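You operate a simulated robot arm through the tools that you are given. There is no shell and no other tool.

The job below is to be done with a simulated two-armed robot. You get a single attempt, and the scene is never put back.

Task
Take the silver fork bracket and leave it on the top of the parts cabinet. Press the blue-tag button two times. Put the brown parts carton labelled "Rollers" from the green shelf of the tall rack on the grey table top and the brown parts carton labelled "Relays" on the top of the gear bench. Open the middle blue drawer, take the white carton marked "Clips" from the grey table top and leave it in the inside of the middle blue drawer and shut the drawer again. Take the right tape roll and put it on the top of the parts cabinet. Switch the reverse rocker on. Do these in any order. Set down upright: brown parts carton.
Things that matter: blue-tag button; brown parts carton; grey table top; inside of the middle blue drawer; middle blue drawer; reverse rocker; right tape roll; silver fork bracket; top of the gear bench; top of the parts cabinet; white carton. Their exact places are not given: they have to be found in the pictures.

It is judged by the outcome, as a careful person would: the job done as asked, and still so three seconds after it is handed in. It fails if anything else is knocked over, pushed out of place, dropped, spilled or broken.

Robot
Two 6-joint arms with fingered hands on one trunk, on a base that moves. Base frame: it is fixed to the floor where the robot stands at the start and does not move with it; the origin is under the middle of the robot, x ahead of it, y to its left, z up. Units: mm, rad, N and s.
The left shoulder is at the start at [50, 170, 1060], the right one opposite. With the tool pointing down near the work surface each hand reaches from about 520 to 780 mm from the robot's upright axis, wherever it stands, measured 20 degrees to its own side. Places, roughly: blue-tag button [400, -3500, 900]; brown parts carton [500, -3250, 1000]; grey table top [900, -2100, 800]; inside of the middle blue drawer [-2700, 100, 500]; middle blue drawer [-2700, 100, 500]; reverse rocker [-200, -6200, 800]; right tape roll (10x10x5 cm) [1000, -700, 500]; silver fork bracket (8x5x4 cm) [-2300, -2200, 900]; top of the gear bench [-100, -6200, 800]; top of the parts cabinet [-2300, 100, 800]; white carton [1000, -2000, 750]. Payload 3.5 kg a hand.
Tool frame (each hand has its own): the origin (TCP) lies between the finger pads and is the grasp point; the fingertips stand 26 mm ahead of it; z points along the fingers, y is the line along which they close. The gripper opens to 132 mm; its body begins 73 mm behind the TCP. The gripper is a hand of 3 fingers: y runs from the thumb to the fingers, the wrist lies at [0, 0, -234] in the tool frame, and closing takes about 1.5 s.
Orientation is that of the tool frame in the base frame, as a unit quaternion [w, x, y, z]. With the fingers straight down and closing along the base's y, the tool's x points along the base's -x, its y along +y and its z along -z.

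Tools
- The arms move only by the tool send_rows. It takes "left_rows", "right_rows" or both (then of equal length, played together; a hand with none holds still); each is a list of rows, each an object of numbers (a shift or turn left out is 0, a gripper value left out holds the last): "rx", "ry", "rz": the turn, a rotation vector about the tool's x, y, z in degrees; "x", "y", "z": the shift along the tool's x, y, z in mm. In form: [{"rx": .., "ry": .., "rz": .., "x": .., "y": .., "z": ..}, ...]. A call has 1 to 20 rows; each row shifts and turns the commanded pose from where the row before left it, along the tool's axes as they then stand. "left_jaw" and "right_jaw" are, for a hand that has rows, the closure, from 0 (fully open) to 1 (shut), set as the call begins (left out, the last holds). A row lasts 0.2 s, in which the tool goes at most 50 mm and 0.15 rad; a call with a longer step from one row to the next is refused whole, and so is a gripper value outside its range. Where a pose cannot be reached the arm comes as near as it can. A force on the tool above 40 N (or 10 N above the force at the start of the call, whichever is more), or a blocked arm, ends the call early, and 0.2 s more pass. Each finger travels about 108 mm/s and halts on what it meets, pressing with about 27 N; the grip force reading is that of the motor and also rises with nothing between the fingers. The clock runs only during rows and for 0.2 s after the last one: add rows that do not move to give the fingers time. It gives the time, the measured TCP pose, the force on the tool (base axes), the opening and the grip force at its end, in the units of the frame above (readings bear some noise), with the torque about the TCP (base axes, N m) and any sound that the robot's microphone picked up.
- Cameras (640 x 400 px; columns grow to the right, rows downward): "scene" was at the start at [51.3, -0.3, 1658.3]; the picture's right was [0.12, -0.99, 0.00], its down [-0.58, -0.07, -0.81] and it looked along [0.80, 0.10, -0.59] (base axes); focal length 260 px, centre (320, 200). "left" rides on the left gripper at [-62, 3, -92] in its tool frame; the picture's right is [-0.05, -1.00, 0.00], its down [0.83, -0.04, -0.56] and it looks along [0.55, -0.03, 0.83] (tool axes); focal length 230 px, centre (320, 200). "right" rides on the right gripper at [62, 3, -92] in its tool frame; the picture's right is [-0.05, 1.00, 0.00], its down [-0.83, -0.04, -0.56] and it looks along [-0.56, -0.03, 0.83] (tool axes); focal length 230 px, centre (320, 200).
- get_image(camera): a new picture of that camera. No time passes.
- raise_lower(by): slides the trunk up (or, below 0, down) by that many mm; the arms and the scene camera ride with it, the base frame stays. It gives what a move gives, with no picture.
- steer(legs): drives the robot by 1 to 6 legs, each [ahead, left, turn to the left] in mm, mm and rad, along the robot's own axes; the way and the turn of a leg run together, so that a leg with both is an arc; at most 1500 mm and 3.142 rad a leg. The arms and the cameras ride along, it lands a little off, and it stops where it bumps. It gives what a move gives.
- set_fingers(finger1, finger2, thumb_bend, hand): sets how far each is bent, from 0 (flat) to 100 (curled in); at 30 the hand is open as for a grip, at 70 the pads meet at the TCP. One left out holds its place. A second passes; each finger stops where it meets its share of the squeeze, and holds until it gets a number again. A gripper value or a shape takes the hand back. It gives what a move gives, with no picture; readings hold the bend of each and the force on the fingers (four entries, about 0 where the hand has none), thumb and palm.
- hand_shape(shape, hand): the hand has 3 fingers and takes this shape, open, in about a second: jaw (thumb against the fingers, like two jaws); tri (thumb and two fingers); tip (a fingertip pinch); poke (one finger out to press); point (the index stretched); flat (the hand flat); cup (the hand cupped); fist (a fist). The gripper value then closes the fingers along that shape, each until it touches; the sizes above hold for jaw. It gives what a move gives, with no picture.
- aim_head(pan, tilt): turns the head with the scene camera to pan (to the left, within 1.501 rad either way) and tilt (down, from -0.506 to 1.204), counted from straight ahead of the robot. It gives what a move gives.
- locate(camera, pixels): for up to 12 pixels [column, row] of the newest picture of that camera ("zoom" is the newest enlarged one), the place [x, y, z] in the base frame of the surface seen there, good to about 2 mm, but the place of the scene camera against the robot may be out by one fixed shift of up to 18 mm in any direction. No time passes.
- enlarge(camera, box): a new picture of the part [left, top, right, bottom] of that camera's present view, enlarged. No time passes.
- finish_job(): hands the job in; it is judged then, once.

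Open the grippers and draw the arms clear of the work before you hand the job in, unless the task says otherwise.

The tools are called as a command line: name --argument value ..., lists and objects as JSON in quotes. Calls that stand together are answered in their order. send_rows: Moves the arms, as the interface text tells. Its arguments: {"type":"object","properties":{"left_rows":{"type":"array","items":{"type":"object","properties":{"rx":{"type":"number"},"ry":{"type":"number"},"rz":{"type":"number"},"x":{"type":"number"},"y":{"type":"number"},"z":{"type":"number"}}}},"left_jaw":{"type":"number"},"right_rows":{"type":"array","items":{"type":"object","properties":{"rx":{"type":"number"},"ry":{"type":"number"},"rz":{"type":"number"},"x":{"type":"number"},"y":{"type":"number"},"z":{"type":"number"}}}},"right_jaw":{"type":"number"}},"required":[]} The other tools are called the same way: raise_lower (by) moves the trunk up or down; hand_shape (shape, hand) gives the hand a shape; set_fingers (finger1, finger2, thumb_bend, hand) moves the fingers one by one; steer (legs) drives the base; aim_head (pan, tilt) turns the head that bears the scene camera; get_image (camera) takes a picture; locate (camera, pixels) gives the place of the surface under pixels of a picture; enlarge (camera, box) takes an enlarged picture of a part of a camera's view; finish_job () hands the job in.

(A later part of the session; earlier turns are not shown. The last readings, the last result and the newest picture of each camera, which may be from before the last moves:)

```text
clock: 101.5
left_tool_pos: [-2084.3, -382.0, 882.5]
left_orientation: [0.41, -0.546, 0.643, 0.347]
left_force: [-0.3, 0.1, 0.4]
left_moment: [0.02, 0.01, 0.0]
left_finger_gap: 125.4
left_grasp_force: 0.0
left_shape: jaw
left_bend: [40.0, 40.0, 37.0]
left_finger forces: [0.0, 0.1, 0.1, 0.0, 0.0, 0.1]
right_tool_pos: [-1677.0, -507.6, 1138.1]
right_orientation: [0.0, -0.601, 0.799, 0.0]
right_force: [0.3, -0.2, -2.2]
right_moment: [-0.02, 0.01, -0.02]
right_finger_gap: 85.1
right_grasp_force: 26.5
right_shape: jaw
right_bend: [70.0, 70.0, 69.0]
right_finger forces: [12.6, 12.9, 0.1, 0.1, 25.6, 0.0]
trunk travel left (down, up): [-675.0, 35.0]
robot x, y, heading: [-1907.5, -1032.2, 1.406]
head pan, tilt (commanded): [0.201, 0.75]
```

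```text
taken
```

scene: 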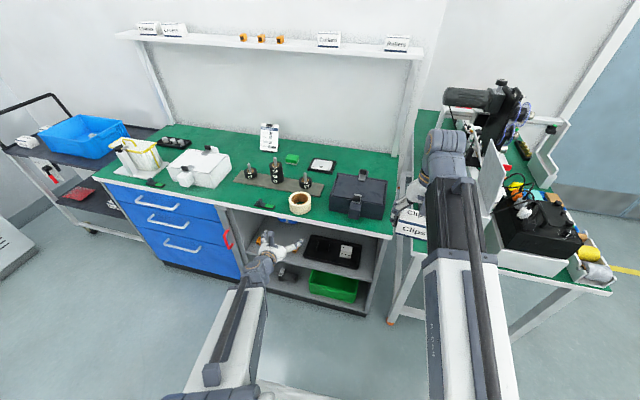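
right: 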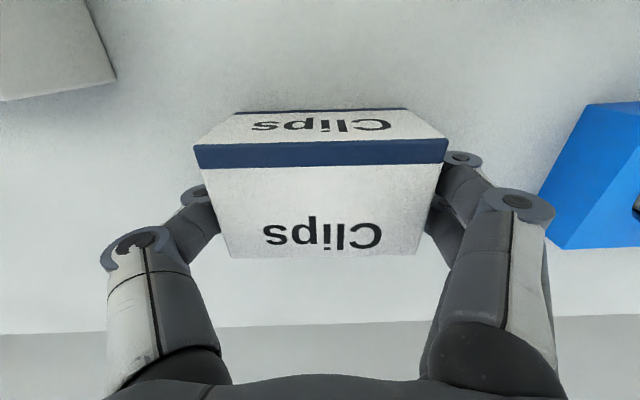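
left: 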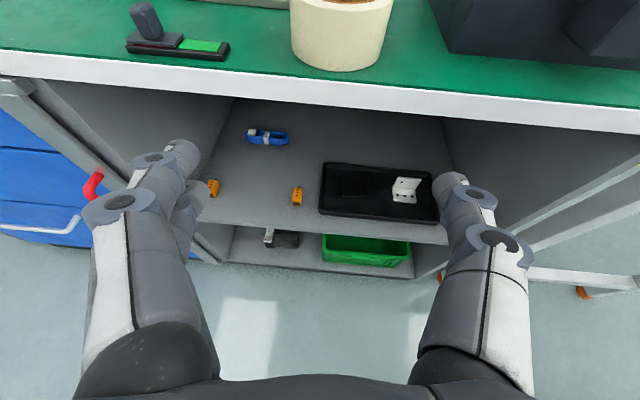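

The base bumped something behind (table leg near [-1690,-1370]); it stopped at once. I strafe left away from it.

steer --legs '[[20, 480, 0]]'

get_image --camera "scene"

get_image --camera "left"

```text
clock: 104.3
left_tool_pos: [-2556.4, -286.2, 881.4]
left_orientation: [0.409, -0.547, 0.642, 0.348]
left_force: [1.2, -0.9, 0.1]
left_moment: [0.0, 0.01, -0.02]
left_finger_gap: 125.5
left_grasp_force: 0.1
left_shape: jaw
left_bend: [40.0, 40.0, 37.0]
left_finger forces: [0.0, 0.0, 0.1, 0.0, 0.0, 0.0]
right_tool_pos: [-2149.3, -410.5, 1137.8]
right_orientation: [0.0, -0.602, 0.798, 0.0]
right_force: [0.0, 0.6, -1.7]
right_moment: [0.0, -0.04, -0.04]
right_finger_gap: 85.0
right_grasp_force: 26.9
right_shape: jaw
right_bend: [70.0, 70.0, 69.0]
right_finger forces: [12.7, 12.9, 0.0, 0.0, 25.7, 0.0]
trunk travel left (down, up): [-675.0, 35.0]
robot x, y, heading: [-2377.3, -938.3, 1.41]
head pan, tilt (commanded): [0.201, 0.75]
```

```text
taken
```

scene: 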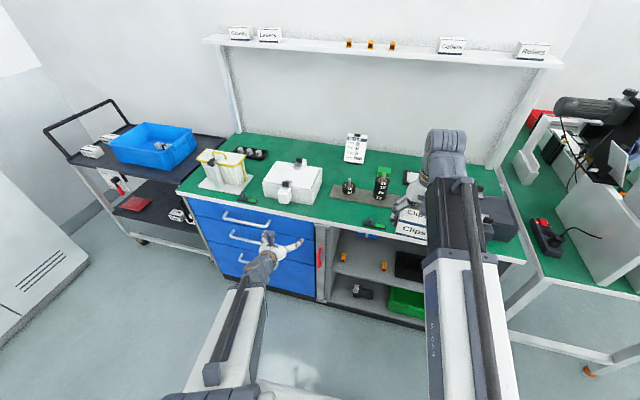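

```text
taken
```

left: 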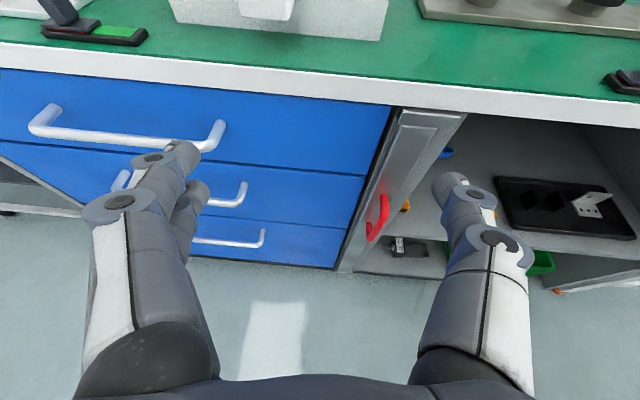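

The bar with the red handle is at (400,170) in the hand camera. I enlarge it.

enlarge --camera "left" --box '[300, 90, 500, 290]'

enlarge --camera "scene" --box '[180, 190, 380, 310]'

```text
2.00 times, centred on (400, 190) of left
```

zoom: 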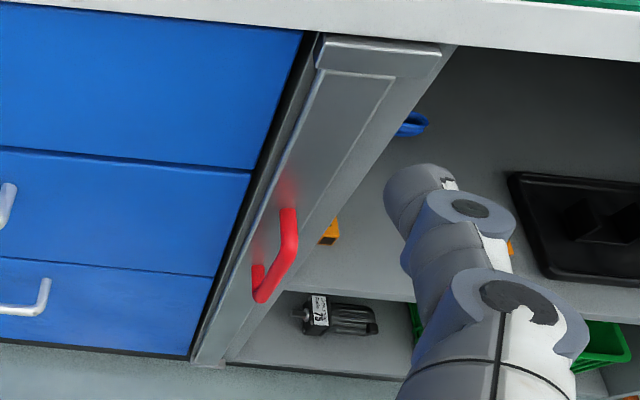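

```text
3.20 times, centred on (280, 250) of scene
```

zoom: 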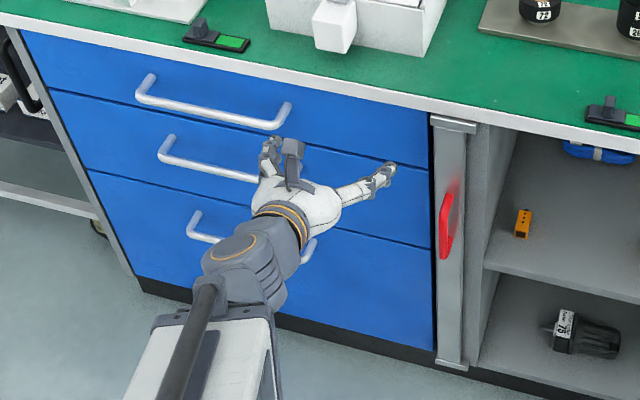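

The grey bar appears beside (not over) the drawer fronts, so I'll test the drawer by pulling. First I reposition: back 150, left 260, and lower the trunk 300.

steer --legs '[[-150, 250, -0.015]]'

raise_lower --by -300

get_image --camera "left"

get_image --camera "scene"

```text
clock: 106.3
left_tool_pos: [-2819.8, -392.4, 882.5]
left_orientation: [0.411, -0.543, 0.646, 0.345]
left_force: [-0.3, -0.1, 0.0]
left_moment: [0.01, 0.01, 0.0]
left_finger_gap: 125.4
left_grasp_force: 0.0
left_shape: jaw
left_bend: [40.0, 40.0, 37.0]
left_finger forces: [0.1, 0.0, 0.0, 0.1, 0.0, 0.0]
right_tool_pos: [-2411.9, -522.7, 1137.2]
right_orientation: [0.001, -0.596, 0.803, -0.001]
right_force: [-0.4, -0.8, -2.0]
right_moment: [0.06, -0.01, 0.01]
right_finger_gap: 85.0
right_grasp_force: 27.5
right_shape: jaw
right_bend: [70.0, 70.0, 69.0]
right_finger forces: [12.7, 12.9, 0.1, 0.0, 25.6, 0.0]
trunk travel left (down, up): [-675.0, 35.0]
robot x, y, heading: [-2648.9, -1046.1, 1.395]
head pan, tilt (commanded): [0.201, 0.75]
```

```text
clock: 109.3
left_tool_pos: [-2817.7, -392.6, 582.8]
left_orientation: [0.412, -0.542, 0.646, 0.345]
left_force: [0.2, 0.3, 1.3]
left_moment: [0.02, -0.01, -0.02]
left_finger_gap: 125.4
left_grasp_force: 0.1
left_shape: jaw
left_bend: [40.0, 40.0, 37.0]
left_finger forces: [0.0, 0.0, 0.0, 0.0, 0.0, 0.0]
right_tool_pos: [-2413.0, -522.5, 837.8]
right_orientation: [-0.001, -0.596, 0.803, 0.001]
right_force: [-1.1, 0.9, -1.9]
right_moment: [0.03, 0.04, -0.01]
right_finger_gap: 85.1
right_grasp_force: 27.1
right_shape: jaw
right_bend: [70.0, 70.0, 69.0]
right_finger forces: [12.6, 12.9, 0.0, 0.1, 25.7, 0.0]
trunk travel left (down, up): [-375.0, 335.0]
robot x, y, heading: [-2654.1, -1043.7, 1.4]
head pan, tilt (commanded): [0.201, 0.75]
```

```text
taken
```

left: 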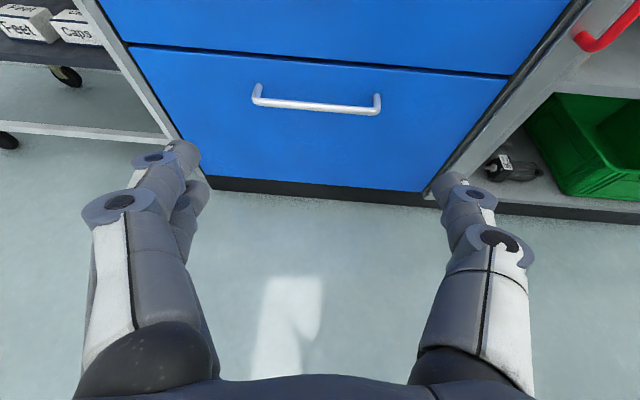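

```text
taken
```

scene: 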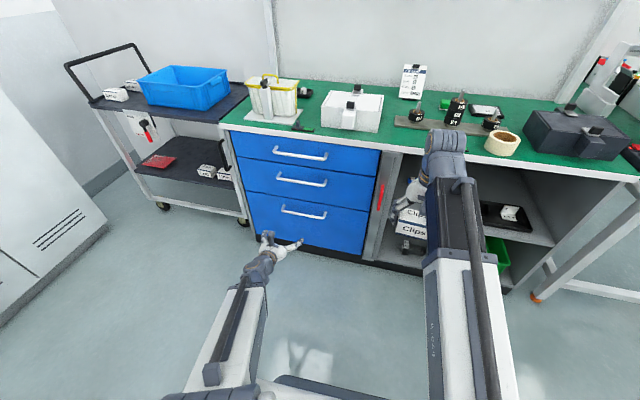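

Now all three drawers are visible: handles at (300,154), (301,182), (303,214). I measure the middle handle and its face.

enlarge --camera "scene" --box '[220, 120, 400, 270]'

locate --camera "scene" --pixels '[[278, 179], [300, 184], [326, 184], [280, 175], [326, 178], [300, 172], [300, 190], [240, 165], [378, 180], [300, 200], [376, 207], [300, 155]]'

```text
2.67 times, centred on (310, 195) of scene
```

zoom: 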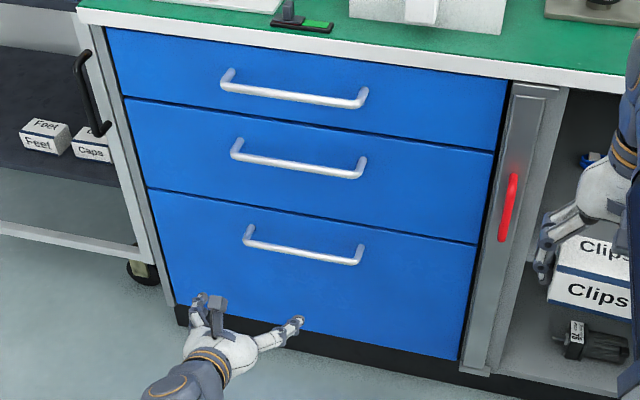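

```text
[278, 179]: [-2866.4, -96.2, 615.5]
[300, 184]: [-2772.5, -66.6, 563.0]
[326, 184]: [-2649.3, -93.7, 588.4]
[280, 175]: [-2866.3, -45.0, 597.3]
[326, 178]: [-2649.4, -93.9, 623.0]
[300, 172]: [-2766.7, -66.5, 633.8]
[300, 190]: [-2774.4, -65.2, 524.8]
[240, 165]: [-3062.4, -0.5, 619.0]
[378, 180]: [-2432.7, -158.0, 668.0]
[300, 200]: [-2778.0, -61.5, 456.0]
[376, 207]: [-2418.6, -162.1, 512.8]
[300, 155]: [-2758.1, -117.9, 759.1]
```

I locate points right on the bar in the enlarged picture.

locate --camera "zoom" --pixels '[[298, 164], [298, 166], [260, 158], [260, 160], [335, 170], [335, 173], [360, 165], [237, 145], [310, 128], [310, 210], [234, 155], [358, 176]]'

```text
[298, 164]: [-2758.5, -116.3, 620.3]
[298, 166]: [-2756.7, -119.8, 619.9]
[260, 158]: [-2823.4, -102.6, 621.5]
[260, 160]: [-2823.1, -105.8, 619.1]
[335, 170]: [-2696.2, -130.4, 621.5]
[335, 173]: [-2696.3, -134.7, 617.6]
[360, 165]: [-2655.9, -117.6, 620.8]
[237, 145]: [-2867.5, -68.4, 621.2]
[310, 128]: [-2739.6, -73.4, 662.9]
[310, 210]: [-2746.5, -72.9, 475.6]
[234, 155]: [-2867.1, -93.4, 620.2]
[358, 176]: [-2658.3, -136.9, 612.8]
```

The middle handle bar is centred at about [-2758,-119,633], ~214 mm long, standing ~48 mm off the face; the face normal heading is ≈1.35 rad. I align the base to it, then level the left hand and roll it 90° so it closes vertically on the bar.

steer --legs '[[-60, 150, -0.05]]'

send_rows --left_rows '[{"ry": -6.25, "x": -15.8, "z": 34}, {"ry": -6.25, "x": -15.8, "z": 34}, {"ry": -6.25, "x": -15.8, "z": 34}, {"ry": -6.25, "x": -15.8, "z": 34}, {"y": -41.7}, {"y": -41.7}, {"y": -41.7}, {}]'

get_image --camera "left"

```text
clock: 110.8
left_tool_pos: [-2940.9, -413.9, 582.4]
left_orientation: [0.421, -0.525, 0.661, 0.333]
left_force: [0.0, -0.2, 1.0]
left_moment: [-0.01, -0.03, -0.02]
left_finger_gap: 125.2
left_grasp_force: 0.1
left_shape: jaw
left_bend: [40.0, 40.0, 37.0]
left_finger forces: [0.0, 0.1, 0.0, 0.0, 0.0, 0.1]
right_tool_pos: [-2543.9, -563.8, 838.7]
right_orientation: [0.0, -0.576, 0.817, 0.0]
right_force: [0.2, 0.2, -2.9]
right_moment: [0.04, -0.03, 0.02]
right_finger_gap: 85.0
right_grasp_force: 27.3
right_shape: jaw
right_bend: [70.0, 70.0, 69.0]
right_finger forces: [12.7, 13.0, 0.0, 0.0, 25.6, 0.0]
trunk travel left (down, up): [-375.0, 335.0]
robot x, y, heading: [-2808.3, -1073.1, 1.344]
head pan, tilt (commanded): [0.201, 0.75]
```

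```text
clock: 112.6
left_tool_pos: [-2842.6, -285.1, 617.9]
left_orientation: [0.558, -0.433, 0.564, 0.427]
left_force: [0.3, -0.1, 0.0]
left_moment: [0.0, 0.0, 0.01]
left_finger_gap: 125.3
left_grasp_force: 0.1
left_shape: jaw
left_bend: [40.0, 40.0, 37.0]
left_finger forces: [0.0, 0.1, 0.0, 0.0, 0.0, 0.0]
left hand out of reach, approached as far as the arm can: row 6, 7
right_tool_pos: [-2545.3, -564.8, 838.3]
right_orientation: [0.0, -0.576, 0.817, -0.001]
right_force: [-0.2, -0.2, -0.7]
right_moment: [0.0, 0.0, 0.02]
right_finger_gap: 85.1
right_grasp_force: 27.0
right_shape: jaw
right_bend: [70.0, 70.0, 69.0]
right_finger forces: [12.7, 12.9, 0.1, 0.1, 25.6, 0.1]
trunk travel left (down, up): [-375.0, 335.0]
robot x, y, heading: [-2808.5, -1076.5, 1.343]
head pan, tilt (commanded): [0.201, 0.75]
```

```text
taken
```

left: 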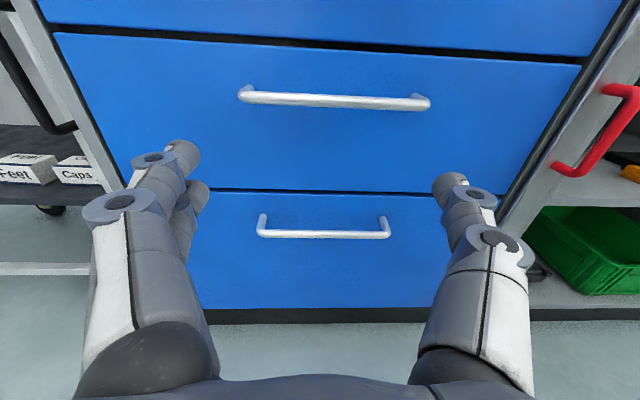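

The bar of the middle drawer is in view from (245,95) to (425,102). I measure it with the hand camera.

locate --camera "left" --pixels '[[335, 101], [290, 99], [380, 104], [250, 97], [420, 104], [335, 75], [335, 130], [335, 54], [335, 188], [335, 99], [200, 60], [500, 80]]'

enlarge --camera "left" --box '[220, 40, 460, 190]'

```text
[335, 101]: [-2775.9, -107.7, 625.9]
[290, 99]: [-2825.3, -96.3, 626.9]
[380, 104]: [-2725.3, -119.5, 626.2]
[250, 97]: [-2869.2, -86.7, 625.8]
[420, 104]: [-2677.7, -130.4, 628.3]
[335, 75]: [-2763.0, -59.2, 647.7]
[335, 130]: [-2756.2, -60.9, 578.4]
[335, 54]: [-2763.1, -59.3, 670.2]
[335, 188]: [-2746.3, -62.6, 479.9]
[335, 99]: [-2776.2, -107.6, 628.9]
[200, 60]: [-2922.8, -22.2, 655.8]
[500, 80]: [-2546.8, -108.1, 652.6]
```

```text
2.67 times, centred on (340, 115) of left
```

zoom: 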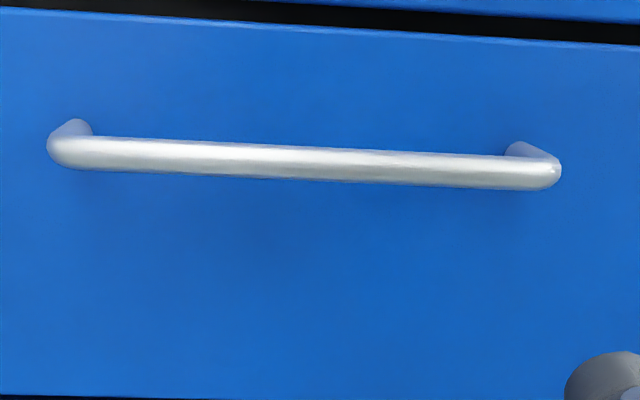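

Bar centre is ≈[-2773,-105,627], ~44 mm off the face; it lies ~188 mm ahead and 28 mm right of the TCP. I roll the left hand 90° and open it.

send_rows --left_rows '[{"y": 20}, {"rz": 8.2}, {"rz": 8.2}, {"rz": 8.2}, {"rz": 8.2}, {"rz": 8.2}, {"rz": 8.2}, {"rz": 8.2}, {"rz": 8.2}, {"rz": 8.2}, {"rz": 8.2}, {"rz": 8.0}, {}]' --left_jaw 0.3

get_image --camera "left"

get_image --camera "scene"

```text
clock: 115.4
left_tool_pos: [-2862.0, -280.8, 616.2]
left_orientation: [0.083, 0.084, 0.704, 0.701]
left_force: [-0.3, 0.0, 0.1]
left_moment: [0.02, 0.02, -0.01]
left_finger_gap: 92.5
left_grasp_force: 0.0
left_shape: jaw
left_bend: [67.0, 67.0, 64.0]
left_finger forces: [0.0, 0.1, 0.1, 0.1, 0.1, 0.1]
right_tool_pos: [-2544.3, -564.3, 838.2]
right_orientation: [0.0, -0.575, 0.818, 0.0]
right_force: [0.4, -0.1, -1.0]
right_moment: [0.06, -0.01, 0.0]
right_finger_gap: 84.9
right_grasp_force: 26.7
right_shape: jaw
right_bend: [70.0, 70.0, 69.0]
right_finger forces: [12.7, 12.8, 0.0, 0.1, 25.5, 0.0]
trunk travel left (down, up): [-375.0, 335.0]
robot x, y, heading: [-2807.7, -1076.4, 1.342]
head pan, tilt (commanded): [0.201, 0.75]
```

```text
taken
```

left: 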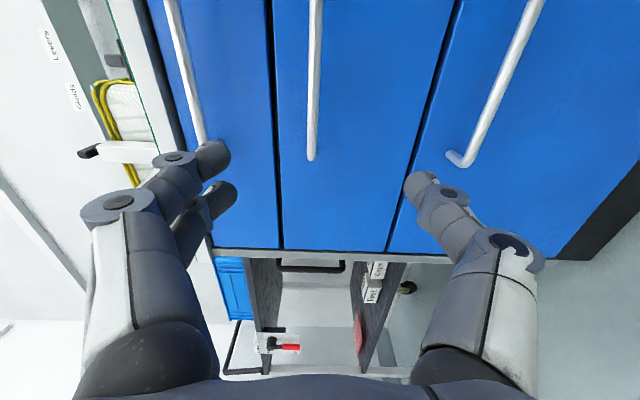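

```text
taken
```

scene: 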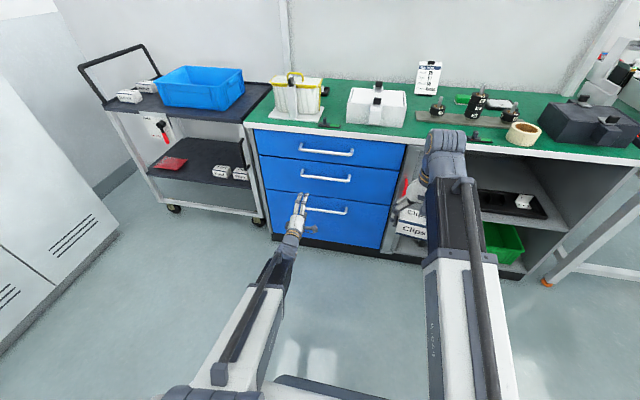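

The hand is rolled with fingers above and thumb below. The bar is 192 mm ahead, 11 mm up; I advance 130 mm first.

send_rows --left_rows '[{"x": -20, "y": 11}, {"z": 43}, {"z": 43}, {"z": 43}, {}]'

get_image --camera "left"

```text
clock: 116.6
left_tool_pos: [-2830.3, -155.6, 631.2]
left_orientation: [0.083, 0.085, 0.703, 0.701]
left_force: [0.0, -1.1, -1.3]
left_moment: [0.02, 0.01, -0.01]
left_finger_gap: 92.4
left_grasp_force: 0.1
left_shape: jaw
left_bend: [67.0, 67.0, 64.0]
left_finger forces: [0.0, 0.0, 0.0, 0.0, 0.1, 0.1]
left hand out of reach, approached as far as the arm can: row 1, 3
right_tool_pos: [-2543.8, -563.8, 837.8]
right_orientation: [0.0, -0.576, 0.817, 0.0]
right_force: [0.4, 0.3, -1.8]
right_moment: [-0.02, 0.01, -0.03]
right_finger_gap: 84.9
right_grasp_force: 26.9
right_shape: jaw
right_bend: [70.0, 70.0, 69.0]
right_finger forces: [12.7, 13.0, 0.0, 0.0, 25.6, 0.1]
trunk travel left (down, up): [-375.0, 335.0]
robot x, y, heading: [-2809.4, -1072.9, 1.345]
head pan, tilt (commanded): [0.201, 0.75]
```

```text
taken
```

left: 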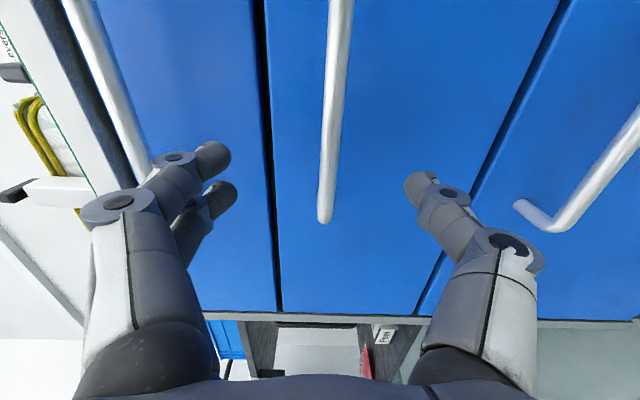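

The bar passes between fingers and thumb at (330,150). I advance 60 mm so the bar lies at the TCP and then close.

send_rows --left_rows '[{"z": 30}, {"z": 30}, {}]'

get_image --camera "left"

```text
clock: 117.4
left_tool_pos: [-2820.2, -116.2, 639.0]
left_orientation: [0.083, 0.083, 0.703, 0.702]
left_force: [-0.8, 0.4, 0.5]
left_moment: [0.01, -0.01, 0.02]
left_finger_gap: 92.7
left_grasp_force: 0.1
left_shape: jaw
left_bend: [67.0, 67.0, 64.0]
left_finger forces: [0.0, 0.0, 0.0, 0.0, 0.1, 0.1]
left hand out of reach, approached as far as the arm can: row 2
right_tool_pos: [-2544.1, -564.4, 837.5]
right_orientation: [0.0, -0.575, 0.818, 0.0]
right_force: [0.9, 0.7, -1.4]
right_moment: [0.0, -0.02, 0.0]
right_finger_gap: 85.2
right_grasp_force: 26.4
right_shape: jaw
right_bend: [70.0, 70.0, 69.0]
right_finger forces: [12.8, 12.9, 0.1, 0.1, 25.5, 0.1]
trunk travel left (down, up): [-375.0, 335.0]
robot x, y, heading: [-2806.5, -1071.5, 1.348]
head pan, tilt (commanded): [0.201, 0.75]
```

```text
taken
```

left: 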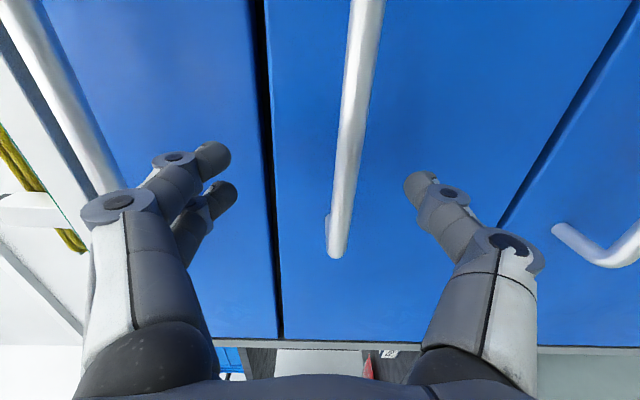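

The arm is at its reach limit 22 mm short of the bar. I retract the hand 80 mm and bring the base 70 mm closer.

send_rows --left_rows '[{"z": -40}, {"z": -40}, {}]'

steer --legs '[[70, 0, 0]]'

get_image --camera "left"

```text
clock: 118.2
left_tool_pos: [-2839.1, -196.0, 638.9]
left_orientation: [0.083, 0.083, 0.703, 0.701]
left_force: [-0.1, 0.5, 0.7]
left_moment: [-0.06, 0.0, -0.01]
left_finger_gap: 92.5
left_grasp_force: 0.0
left_shape: jaw
left_bend: [67.0, 67.0, 64.0]
left_finger forces: [0.1, 0.0, 0.0, 0.1, 0.1, 0.0]
right_tool_pos: [-2543.7, -564.7, 837.6]
right_orientation: [-0.001, -0.576, 0.818, 0.001]
right_force: [-0.1, -0.1, -1.6]
right_moment: [0.04, 0.0, 0.02]
right_finger_gap: 85.0
right_grasp_force: 27.2
right_shape: jaw
right_bend: [70.0, 70.0, 69.0]
right_finger forces: [12.8, 12.8, 0.0, 0.1, 25.6, 0.1]
trunk travel left (down, up): [-375.0, 335.0]
robot x, y, heading: [-2805.0, -1071.9, 1.344]
head pan, tilt (commanded): [0.201, 0.75]
```

```text
clock: 119.2
left_tool_pos: [-2825.6, -126.9, 638.4]
left_orientation: [0.082, 0.084, 0.703, 0.701]
left_force: [0.4, 0.4, -0.3]
left_moment: [0.02, -0.02, -0.03]
left_finger_gap: 92.6
left_grasp_force: 0.1
left_shape: jaw
left_bend: [67.0, 67.0, 64.0]
left_finger forces: [0.0, 0.0, 0.0, 0.0, 0.0, 0.0]
right_tool_pos: [-2528.6, -495.4, 837.9]
right_orientation: [0.0, -0.577, 0.817, 0.0]
right_force: [-0.2, -0.5, -1.3]
right_moment: [-0.01, -0.04, -0.02]
right_finger_gap: 85.0
right_grasp_force: 27.2
right_shape: jaw
right_bend: [70.0, 70.0, 69.0]
right_finger forces: [12.6, 12.9, 0.0, 0.0, 25.7, 0.0]
trunk travel left (down, up): [-375.0, 335.0]
robot x, y, heading: [-2791.3, -1009.6, 1.351]
head pan, tilt (commanded): [0.201, 0.75]
```

```text
taken
```

left: 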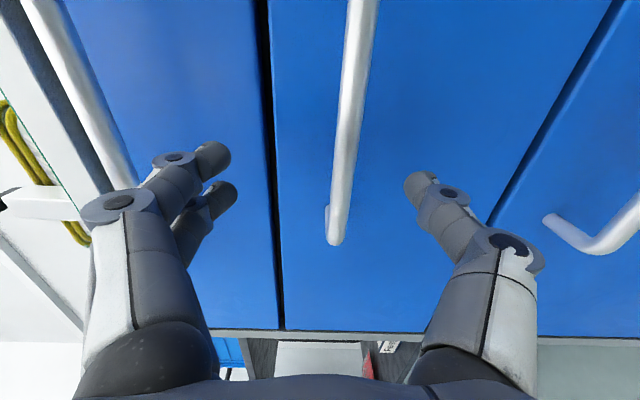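

Now the bar is 33 mm ahead and 11 mm below. I correct and advance.

send_rows --left_rows '[{"x": -20, "y": -11}, {"z": 16}, {"z": 16}, {}]'

get_image --camera "left"

```text
clock: 120.2
left_tool_pos: [-2811.9, -97.7, 629.4]
left_orientation: [0.086, 0.087, 0.704, 0.699]
left_force: [-0.2, -0.5, 0.1]
left_moment: [0.04, 0.02, -0.01]
left_finger_gap: 92.7
left_grasp_force: 0.0
left_shape: jaw
left_bend: [67.0, 67.0, 64.0]
left_finger forces: [0.1, 0.0, 0.1, 0.1, 0.0, 0.1]
left hand out of reach, approached as far as the arm can: row 1
right_tool_pos: [-2529.1, -495.9, 838.0]
right_orientation: [0.001, -0.577, 0.817, 0.001]
right_force: [0.0, 0.4, -1.5]
right_moment: [-0.01, 0.01, -0.02]
right_finger_gap: 85.2
right_grasp_force: 26.1
right_shape: jaw
right_bend: [70.0, 70.0, 69.0]
right_finger forces: [12.6, 12.9, 0.1, 0.0, 25.5, 0.1]
trunk travel left (down, up): [-375.0, 335.0]
robot x, y, heading: [-2797.9, -1005.3, 1.343]
head pan, tilt (commanded): [0.201, 0.75]
```

```text
taken
```

left: 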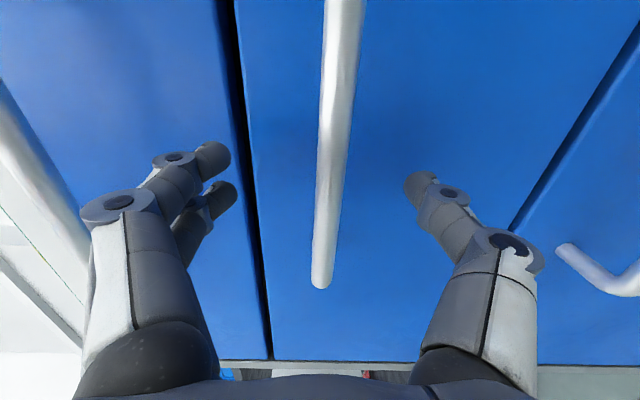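

TCP is on the bar (629 vs 627 mm). I close the hand on the handle.

send_rows --left_rows '[{}, {}, {}, {}, {}, {}, {}]' --left_jaw 1.0

get_image --camera "left"

```text
clock: 121.8
left_tool_pos: [-2812.0, -97.0, 626.5]
left_orientation: [0.086, 0.087, 0.704, 0.699]
left_force: [1.4, 3.7, -5.4]
left_moment: [-0.03, -0.01, 0.02]
left_finger_gap: 0.1
left_grasp_force: 26.5
left_shape: jaw
left_bend: [65.0, 65.0, 73.0]
left_finger forces: [9.1, 9.0, 0.0, 0.0, 21.6, 0.1]
right_tool_pos: [-2529.2, -495.3, 837.4]
right_orientation: [0.001, -0.576, 0.817, 0.001]
right_force: [0.0, -0.1, -2.2]
right_moment: [0.01, -0.02, -0.03]
right_finger_gap: 85.5
right_grasp_force: 26.9
right_shape: jaw
right_bend: [70.0, 70.0, 69.0]
right_finger forces: [12.8, 12.9, 0.1, 0.1, 25.7, 0.0]
trunk travel left (down, up): [-375.0, 335.0]
robot x, y, heading: [-2790.3, -1005.9, 1.348]
head pan, tilt (commanded): [0.201, 0.75]
```

```text
taken
```

left: 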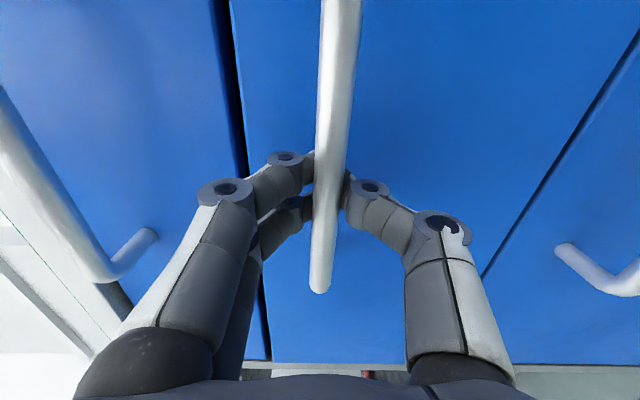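

The fingers are wrapped on the bar. I pull gently 60 mm along the face normal to test whether the drawer opens.

send_rows --left_rows '[{"z": -10, "x": -0.2}, {"z": -15, "x": -0.3}, {"z": -15, "x": -0.3}, {"z": -20, "x": -0.4}, {}]'

get_image --camera "left"

get_image --camera "scene"

```text
clock: 123.0
left_tool_pos: [-2824.0, -156.4, 629.9]
left_orientation: [0.086, 0.087, 0.704, 0.7]
left_force: [1.0, -0.8, -6.5]
left_moment: [-0.01, -0.02, 0.01]
left_finger_gap: 0.2
left_grasp_force: 26.9
left_shape: jaw
left_bend: [66.0, 66.0, 73.0]
left_finger forces: [0.0, 0.0, 0.0, 0.0, 1.0, 0.1]
right_tool_pos: [-2529.1, -495.8, 837.3]
right_orientation: [0.0, -0.577, 0.817, -0.001]
right_force: [0.0, 0.3, -2.2]
right_moment: [0.0, 0.02, 0.0]
right_finger_gap: 85.0
right_grasp_force: 26.7
right_shape: jaw
right_bend: [70.0, 70.0, 69.0]
right_finger forces: [12.8, 12.9, 0.1, 0.0, 25.7, 0.1]
trunk travel left (down, up): [-375.0, 335.0]
robot x, y, heading: [-2795.6, -1008.3, 1.345]
head pan, tilt (commanded): [0.201, 0.75]
```

```text
taken
```

left: 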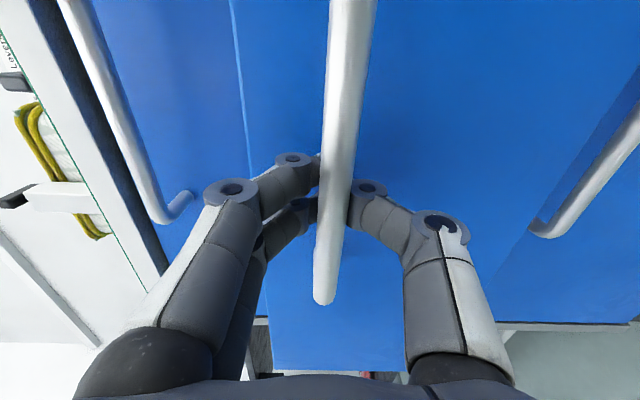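

```text
taken
```

scene: 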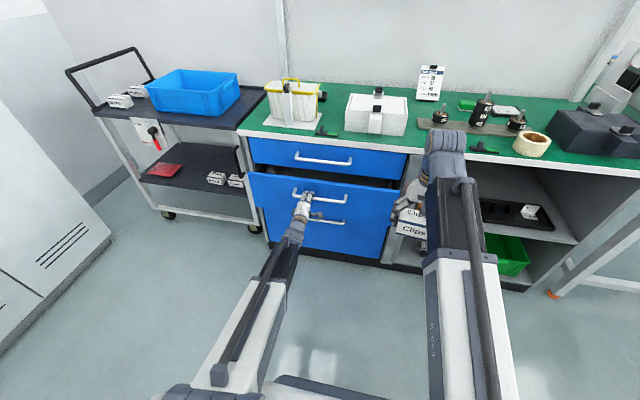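

The drawer slides freely. I pull 160 mm more.

send_rows --left_rows '[{"z": -32, "x": -0.6}, {"z": -32, "x": -0.6}, {"z": -32, "x": -0.6}, {"z": -32, "x": -0.6}, {"z": -32, "x": -0.6}, {}]'

get_image --camera "scene"

```text
clock: 124.4
left_tool_pos: [-2859.9, -312.6, 630.9]
left_orientation: [0.085, 0.084, 0.703, 0.701]
left_force: [0.1, -1.0, -4.1]
left_moment: [-0.03, -0.01, 0.02]
left_finger_gap: 0.0
left_grasp_force: 26.9
left_shape: jaw
left_bend: [66.0, 66.0, 73.0]
left_finger forces: [0.0, 0.0, 0.0, 0.1, 3.4, 0.0]
left hand out of reach, approached as far as the arm can: row 1
right_tool_pos: [-2530.2, -495.5, 838.2]
right_orientation: [0.001, -0.577, 0.817, 0.0]
right_force: [-0.5, 0.2, -2.3]
right_moment: [0.03, -0.01, -0.03]
right_finger_gap: 84.9
right_grasp_force: 27.4
right_shape: jaw
right_bend: [70.0, 70.0, 69.0]
right_finger forces: [12.6, 12.8, 0.0, 0.0, 25.6, 0.1]
trunk travel left (down, up): [-375.0, 335.0]
robot x, y, heading: [-2793.6, -1006.3, 1.346]
head pan, tilt (commanded): [0.201, 0.75]
```

```text
taken
```

scene: 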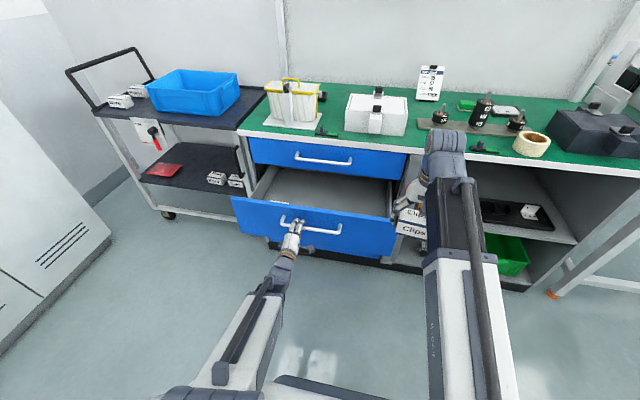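

Drawer is open ~220 mm. I open it a further ~100 mm by backing the base while holding the handle.

steer --legs '[[-100, 0, 0]]'

get_image --camera "scene"

get_image --camera "left"

```text
clock: 125.5
left_tool_pos: [-2881.4, -412.1, 630.1]
left_orientation: [0.087, 0.086, 0.704, 0.7]
left_force: [-1.5, 0.3, -5.2]
left_moment: [0.05, 0.01, -0.01]
left_finger_gap: 0.0
left_grasp_force: 27.2
left_shape: jaw
left_bend: [66.0, 66.0, 73.0]
left_finger forces: [0.1, 0.0, 0.1, 0.1, 5.4, 0.0]
right_tool_pos: [-2551.6, -595.2, 837.4]
right_orientation: [-0.001, -0.576, 0.817, 0.0]
right_force: [0.4, 0.3, -2.3]
right_moment: [0.02, 0.02, -0.01]
right_finger_gap: 85.2
right_grasp_force: 26.8
right_shape: jaw
right_bend: [70.0, 70.0, 69.0]
right_finger forces: [12.7, 12.8, 0.0, 0.0, 25.7, 0.0]
trunk travel left (down, up): [-375.0, 335.0]
robot x, y, heading: [-2818.2, -1105.6, 1.347]
head pan, tilt (commanded): [0.201, 0.75]
```

```text
taken
```

scene: 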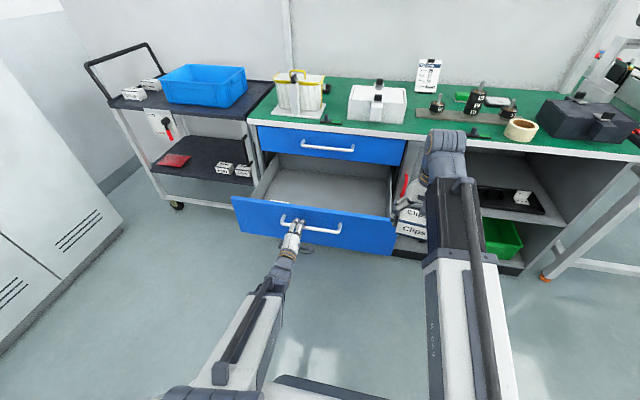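

```text
taken
```

left: 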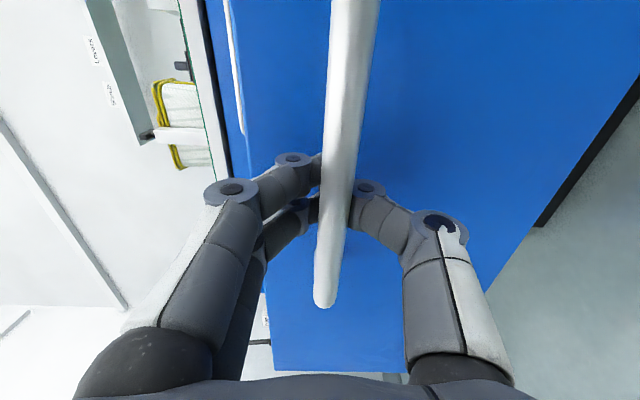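

The drawer is open ~315 mm. I look inside it and measure.

enlarge --camera "scene" --box '[225, 130, 425, 265]'

locate --camera "zoom" --pixels '[[200, 140], [300, 160], [400, 170], [300, 190], [250, 200], [450, 190], [480, 140], [530, 215], [60, 205], [330, 120], [150, 130], [350, 60]]'

```text
2.96 times, centred on (325, 198) of scene
```

zoom: 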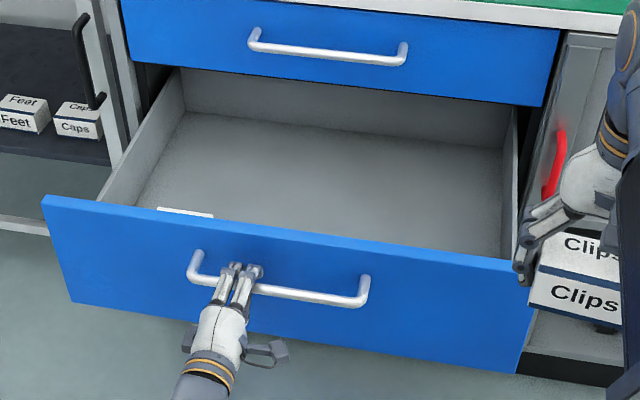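

```text
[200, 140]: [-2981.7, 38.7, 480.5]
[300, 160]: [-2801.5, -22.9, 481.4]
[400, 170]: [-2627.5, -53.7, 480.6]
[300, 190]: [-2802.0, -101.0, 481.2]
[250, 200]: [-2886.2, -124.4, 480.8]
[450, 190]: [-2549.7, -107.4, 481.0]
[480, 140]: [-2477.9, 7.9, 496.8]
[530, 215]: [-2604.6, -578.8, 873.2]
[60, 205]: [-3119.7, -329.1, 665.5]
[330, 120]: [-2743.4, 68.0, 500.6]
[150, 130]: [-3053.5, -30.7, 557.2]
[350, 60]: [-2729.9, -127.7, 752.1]
```

The drawer interior is empty apart from a flat label at the left; floor z≈493. I release the handle, back away from it, and raise the trunk 200 mm.

send_rows --left_rows '[{}, {}, {}, {}, {}]' --left_jaw 0.3

steer --legs '[[-110, 0, 0]]'

get_image --camera "left"

```text
clock: 126.7
left_tool_pos: [-2883.1, -412.0, 630.5]
left_orientation: [0.085, 0.086, 0.704, 0.7]
left_force: [1.1, -0.7, 0.3]
left_moment: [0.03, -0.04, -0.02]
left_finger_gap: 92.2
left_grasp_force: 0.1
left_shape: jaw
left_bend: [68.0, 68.0, 64.0]
left_finger forces: [0.0, 0.0, 0.1, 0.0, 0.0, 0.0]
right_tool_pos: [-2552.1, -593.8, 839.2]
right_orientation: [0.0, -0.576, 0.817, 0.0]
right_force: [0.0, 0.7, -3.3]
right_moment: [0.02, -0.01, -0.01]
right_finger_gap: 85.1
right_grasp_force: 27.0
right_shape: jaw
right_bend: [70.0, 70.0, 69.0]
right_finger forces: [12.6, 12.9, 0.0, 0.1, 25.6, 0.1]
trunk travel left (down, up): [-375.0, 335.0]
robot x, y, heading: [-2816.6, -1103.9, 1.346]
head pan, tilt (commanded): [0.201, 0.75]
```

```text
clock: 127.9
left_tool_pos: [-2907.2, -519.6, 630.6]
left_orientation: [0.085, 0.086, 0.704, 0.7]
left_force: [-0.1, 0.0, 0.3]
left_moment: [0.01, 0.01, -0.03]
left_finger_gap: 92.1
left_grasp_force: 0.0
left_shape: jaw
left_bend: [68.0, 68.0, 64.0]
left_finger forces: [0.1, 0.0, 0.0, 0.1, 0.1, 0.0]
right_tool_pos: [-2576.8, -703.2, 837.8]
right_orientation: [0.0, -0.576, 0.817, 0.0]
right_force: [-1.0, 0.4, -1.1]
right_moment: [0.01, -0.04, 0.04]
right_finger_gap: 85.2
right_grasp_force: 27.4
right_shape: jaw
right_bend: [70.0, 70.0, 69.0]
right_finger forces: [12.7, 12.9, 0.1, 0.0, 25.7, 0.0]
trunk travel left (down, up): [-375.0, 335.0]
robot x, y, heading: [-2838.9, -1215.4, 1.351]
head pan, tilt (commanded): [0.201, 0.75]
```

```text
taken
```

left: 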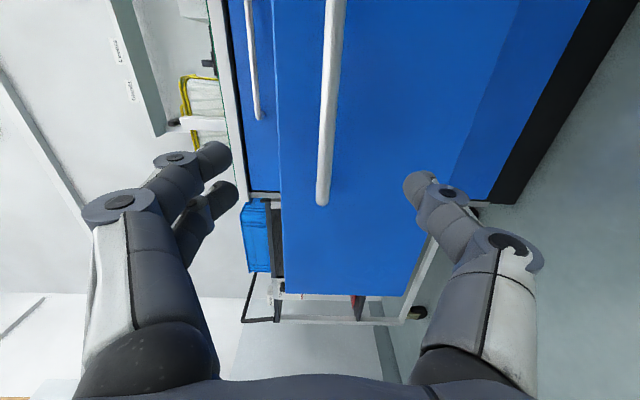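

Left hand is clear of the handle. I raise the trunk 200 mm, then drive left 121 and ahead ~319 to bring the right hand over the drawer.

raise_lower --by 200

steer --legs '[[0, 121, 0], [319, 0, 0]]'

aim_head --pan -0.1 --tilt 1.0

get_image --camera "scene"

get_image --camera "right"

```text
clock: 130.1
left_tool_pos: [-2907.2, -520.5, 832.4]
left_orientation: [0.086, 0.086, 0.703, 0.7]
left_force: [0.4, -0.5, 0.9]
left_moment: [0.02, 0.01, 0.01]
left_finger_gap: 92.1
left_grasp_force: 0.0
left_shape: jaw
left_bend: [68.0, 68.0, 64.0]
left_finger forces: [0.1, 0.1, 0.1, 0.1, 0.0, 0.0]
right_tool_pos: [-2575.9, -702.8, 1037.6]
right_orientation: [0.0, -0.577, 0.817, -0.001]
right_force: [0.1, -0.6, -1.0]
right_moment: [0.0, 0.02, 0.02]
right_finger_gap: 85.0
right_grasp_force: 26.9
right_shape: jaw
right_bend: [70.0, 70.0, 69.0]
right_finger forces: [12.7, 12.9, 0.1, 0.0, 25.7, 0.1]
trunk travel left (down, up): [-575.0, 135.0]
robot x, y, heading: [-2840.3, -1213.0, 1.347]
head pan, tilt (commanded): [0.201, 0.75]
```

```text
clock: 133.0
left_tool_pos: [-2945.9, -188.6, 830.9]
left_orientation: [0.088, 0.088, 0.704, 0.7]
left_force: [0.0, 0.0, 0.1]
left_moment: [-0.01, 0.03, 0.01]
left_finger_gap: 92.1
left_grasp_force: 0.0
left_shape: jaw
left_bend: [68.0, 68.0, 64.0]
left_finger forces: [0.1, 0.1, 0.0, 0.1, 0.1, 0.0]
right_tool_pos: [-2617.5, -373.0, 1036.4]
right_orientation: [0.0, -0.573, 0.82, 0.0]
right_force: [0.2, -0.9, -1.3]
right_moment: [-0.01, 0.01, -0.01]
right_finger_gap: 85.1
right_grasp_force: 27.3
right_shape: jaw
right_bend: [70.0, 70.0, 69.0]
right_finger forces: [12.7, 12.8, 0.0, 0.0, 25.6, 0.1]
trunk travel left (down, up): [-575.0, 135.0]
robot x, y, heading: [-2886.4, -882.0, 1.34]
head pan, tilt (commanded): [0.201, 0.75]
```

```text
clock: 133.8
left_tool_pos: [-2945.5, -187.2, 830.7]
left_orientation: [0.087, 0.089, 0.703, 0.7]
left_force: [0.2, 0.0, -0.5]
left_moment: [-0.01, 0.01, -0.02]
left_finger_gap: 92.2
left_grasp_force: 0.1
left_shape: jaw
left_bend: [68.0, 68.0, 64.0]
left_finger forces: [0.0, 0.0, 0.0, 0.1, 0.1, 0.0]
right_tool_pos: [-2616.6, -374.0, 1038.4]
right_orientation: [0.0, -0.573, 0.819, 0.0]
right_force: [-1.4, 0.2, -1.9]
right_moment: [-0.01, 0.0, 0.0]
right_finger_gap: 85.3
right_grasp_force: 25.9
right_shape: jaw
right_bend: [70.0, 70.0, 69.0]
right_finger forces: [12.7, 12.9, 0.1, 0.0, 25.6, 0.0]
trunk travel left (down, up): [-575.0, 135.0]
robot x, y, heading: [-2885.0, -883.2, 1.342]
head pan, tilt (commanded): [-0.099, 1.0]
```

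```text
taken
```

scene: 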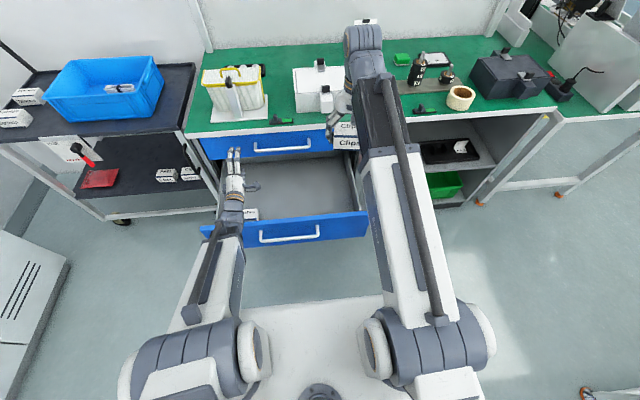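

```text
taken
```

right: 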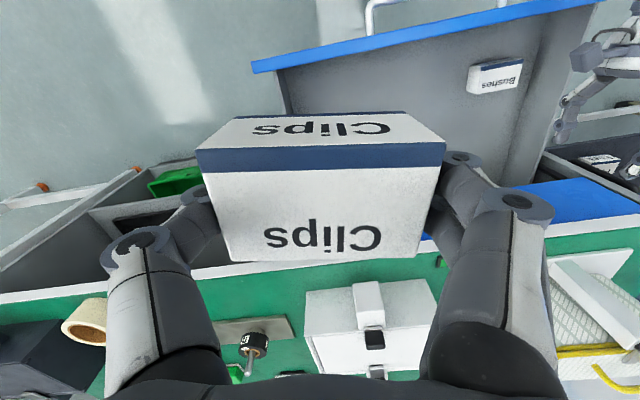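

The drawer holds a "Bushes" carton at its left front; I must avoid it. I measure drawer walls with the right hand camera.

locate --camera "right" --pixels '[[258, 68], [300, 62], [450, 35], [285, 90], [290, 110], [400, 90], [470, 100], [480, 85], [540, 140], [350, 75], [500, 40], [560, 12]]'

locate --camera "scene" --pixels '[[300, 200], [320, 170], [340, 210], [345, 180], [250, 214], [365, 215], [290, 222], [300, 185], [350, 165]]'

```text
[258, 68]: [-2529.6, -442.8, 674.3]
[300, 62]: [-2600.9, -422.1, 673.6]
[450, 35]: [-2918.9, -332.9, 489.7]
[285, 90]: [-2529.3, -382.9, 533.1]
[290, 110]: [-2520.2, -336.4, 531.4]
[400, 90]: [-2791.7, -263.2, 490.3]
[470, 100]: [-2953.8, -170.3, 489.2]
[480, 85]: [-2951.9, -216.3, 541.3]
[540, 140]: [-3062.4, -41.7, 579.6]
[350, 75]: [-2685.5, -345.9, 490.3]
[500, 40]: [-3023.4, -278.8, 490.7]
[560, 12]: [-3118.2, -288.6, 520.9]
```

```text
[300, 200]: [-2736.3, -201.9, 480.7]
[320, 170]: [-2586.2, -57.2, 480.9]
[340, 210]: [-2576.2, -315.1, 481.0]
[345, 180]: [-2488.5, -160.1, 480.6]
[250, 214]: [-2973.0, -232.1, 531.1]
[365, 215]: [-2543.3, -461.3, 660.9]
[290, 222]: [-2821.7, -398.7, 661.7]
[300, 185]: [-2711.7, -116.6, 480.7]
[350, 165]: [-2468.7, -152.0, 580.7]
```

Drawer floor is z≈490, front top z≈674. I move the carton over [-2640,-245], align with the drawer, and descend to z≈740 for a check.

send_rows --right_rows '[{"x": -37.8, "y": 22}, {"x": -37.8, "y": 22}, {"x": -37.8, "y": 22}, {"rz": -7.4}, {"z": 45}, {"z": 45}, {"z": 45}, {"z": 45}, {"z": 45}, {"z": 45}, {"z": 30}, {}]'

get_image --camera "right"

get_image --camera "scene"

```text
clock: 136.4
left_tool_pos: [-2945.8, -187.8, 830.2]
left_orientation: [0.088, 0.088, 0.703, 0.7]
left_force: [-0.1, 0.8, 0.5]
left_moment: [0.03, 0.03, -0.03]
left_finger_gap: 92.1
left_grasp_force: 0.1
left_shape: jaw
left_bend: [68.0, 68.0, 64.0]
left_finger forces: [0.1, 0.1, 0.0, 0.0, 0.1, 0.0]
right_tool_pos: [-2639.1, -244.6, 736.7]
right_orientation: [-0.001, -0.625, 0.781, 0.0]
right_force: [0.6, -0.2, -1.2]
right_moment: [0.04, -0.03, 0.0]
right_finger_gap: 85.2
right_grasp_force: 26.6
right_shape: jaw
right_bend: [70.0, 70.0, 69.0]
right_finger forces: [12.7, 12.9, 0.1, 0.1, 25.5, 0.0]
trunk travel left (down, up): [-575.0, 135.0]
robot x, y, heading: [-2881.8, -882.5, 1.34]
head pan, tilt (commanded): [-0.099, 1.0]
```

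```text
taken
```

right: 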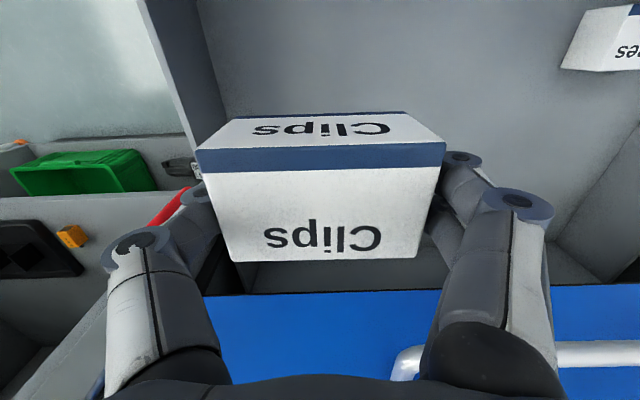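

```text
taken
```

scene: 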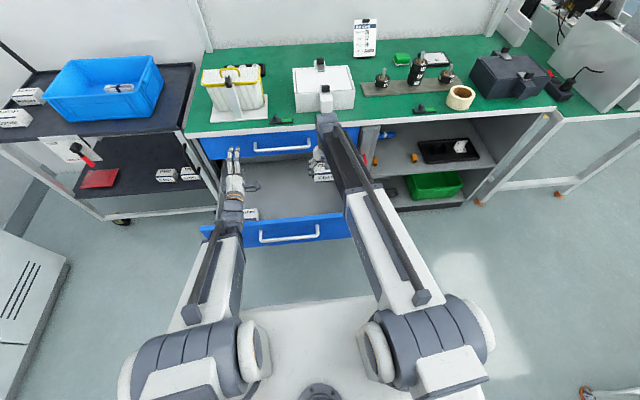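

The carton is clear of the drawer's right wall, front and top-drawer handle. I lower it to just above the drawer floor.

send_rows --right_rows '[{"z": 45}, {"z": 45}, {"z": 45}, {"z": 45}, {"z": 18}, {}]'

get_image --camera "right"

```text
clock: 137.8
left_tool_pos: [-2945.5, -187.8, 830.7]
left_orientation: [0.087, 0.088, 0.704, 0.7]
left_force: [-0.2, 1.2, 0.0]
left_moment: [-0.01, 0.02, 0.01]
left_finger_gap: 91.8
left_grasp_force: 0.1
left_shape: jaw
left_bend: [68.0, 68.0, 64.0]
left_finger forces: [0.0, 0.1, 0.0, 0.0, 0.0, 0.0]
right_tool_pos: [-2640.5, -252.9, 544.6]
right_orientation: [0.001, -0.625, 0.781, 0.001]
right_force: [-0.1, -0.5, -2.2]
right_moment: [0.0, 0.02, -0.01]
right_finger_gap: 84.8
right_grasp_force: 27.5
right_shape: jaw
right_bend: [70.0, 70.0, 69.0]
right_finger forces: [12.6, 12.9, 0.0, 0.1, 25.5, 0.0]
right hand out of reach, approached as far as the arm can: row 4, 5
trunk travel left (down, up): [-575.0, 135.0]
robot x, y, heading: [-2883.8, -884.6, 1.339]
head pan, tilt (commanded): [-0.099, 1.0]
```

```text
taken
```

right: 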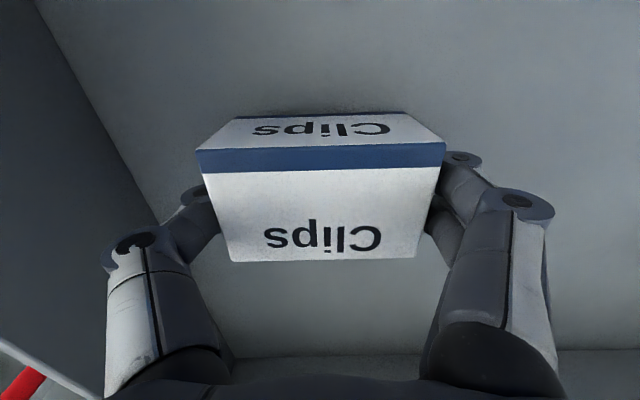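

The arm reached its limit with the carton ~20 mm above the floor. I lower the trunk 18 mm.

raise_lower --by -17

```text
clock: 138.5
left_tool_pos: [-2945.7, -187.1, 814.1]
left_orientation: [0.088, 0.088, 0.703, 0.7]
left_force: [0.3, 0.4, 0.7]
left_moment: [-0.03, -0.02, 0.01]
left_finger_gap: 92.0
left_grasp_force: 0.2
left_shape: jaw
left_bend: [68.0, 68.0, 64.0]
left_finger forces: [0.1, 0.1, 0.0, 0.1, 0.0, 0.0]
right_tool_pos: [-2640.5, -253.1, 527.2]
right_orientation: [0.001, -0.625, 0.781, 0.0]
right_force: [0.3, 0.3, -1.9]
right_moment: [0.01, 0.02, 0.03]
right_finger_gap: 85.0
right_grasp_force: 26.7
right_shape: jaw
right_bend: [70.0, 70.0, 69.0]
right_finger forces: [12.7, 12.9, 0.0, 0.0, 25.5, 0.1]
trunk travel left (down, up): [-558.0, 152.0]
robot x, y, heading: [-2883.5, -879.7, 1.336]
head pan, tilt (commanded): [-0.099, 1.0]
```

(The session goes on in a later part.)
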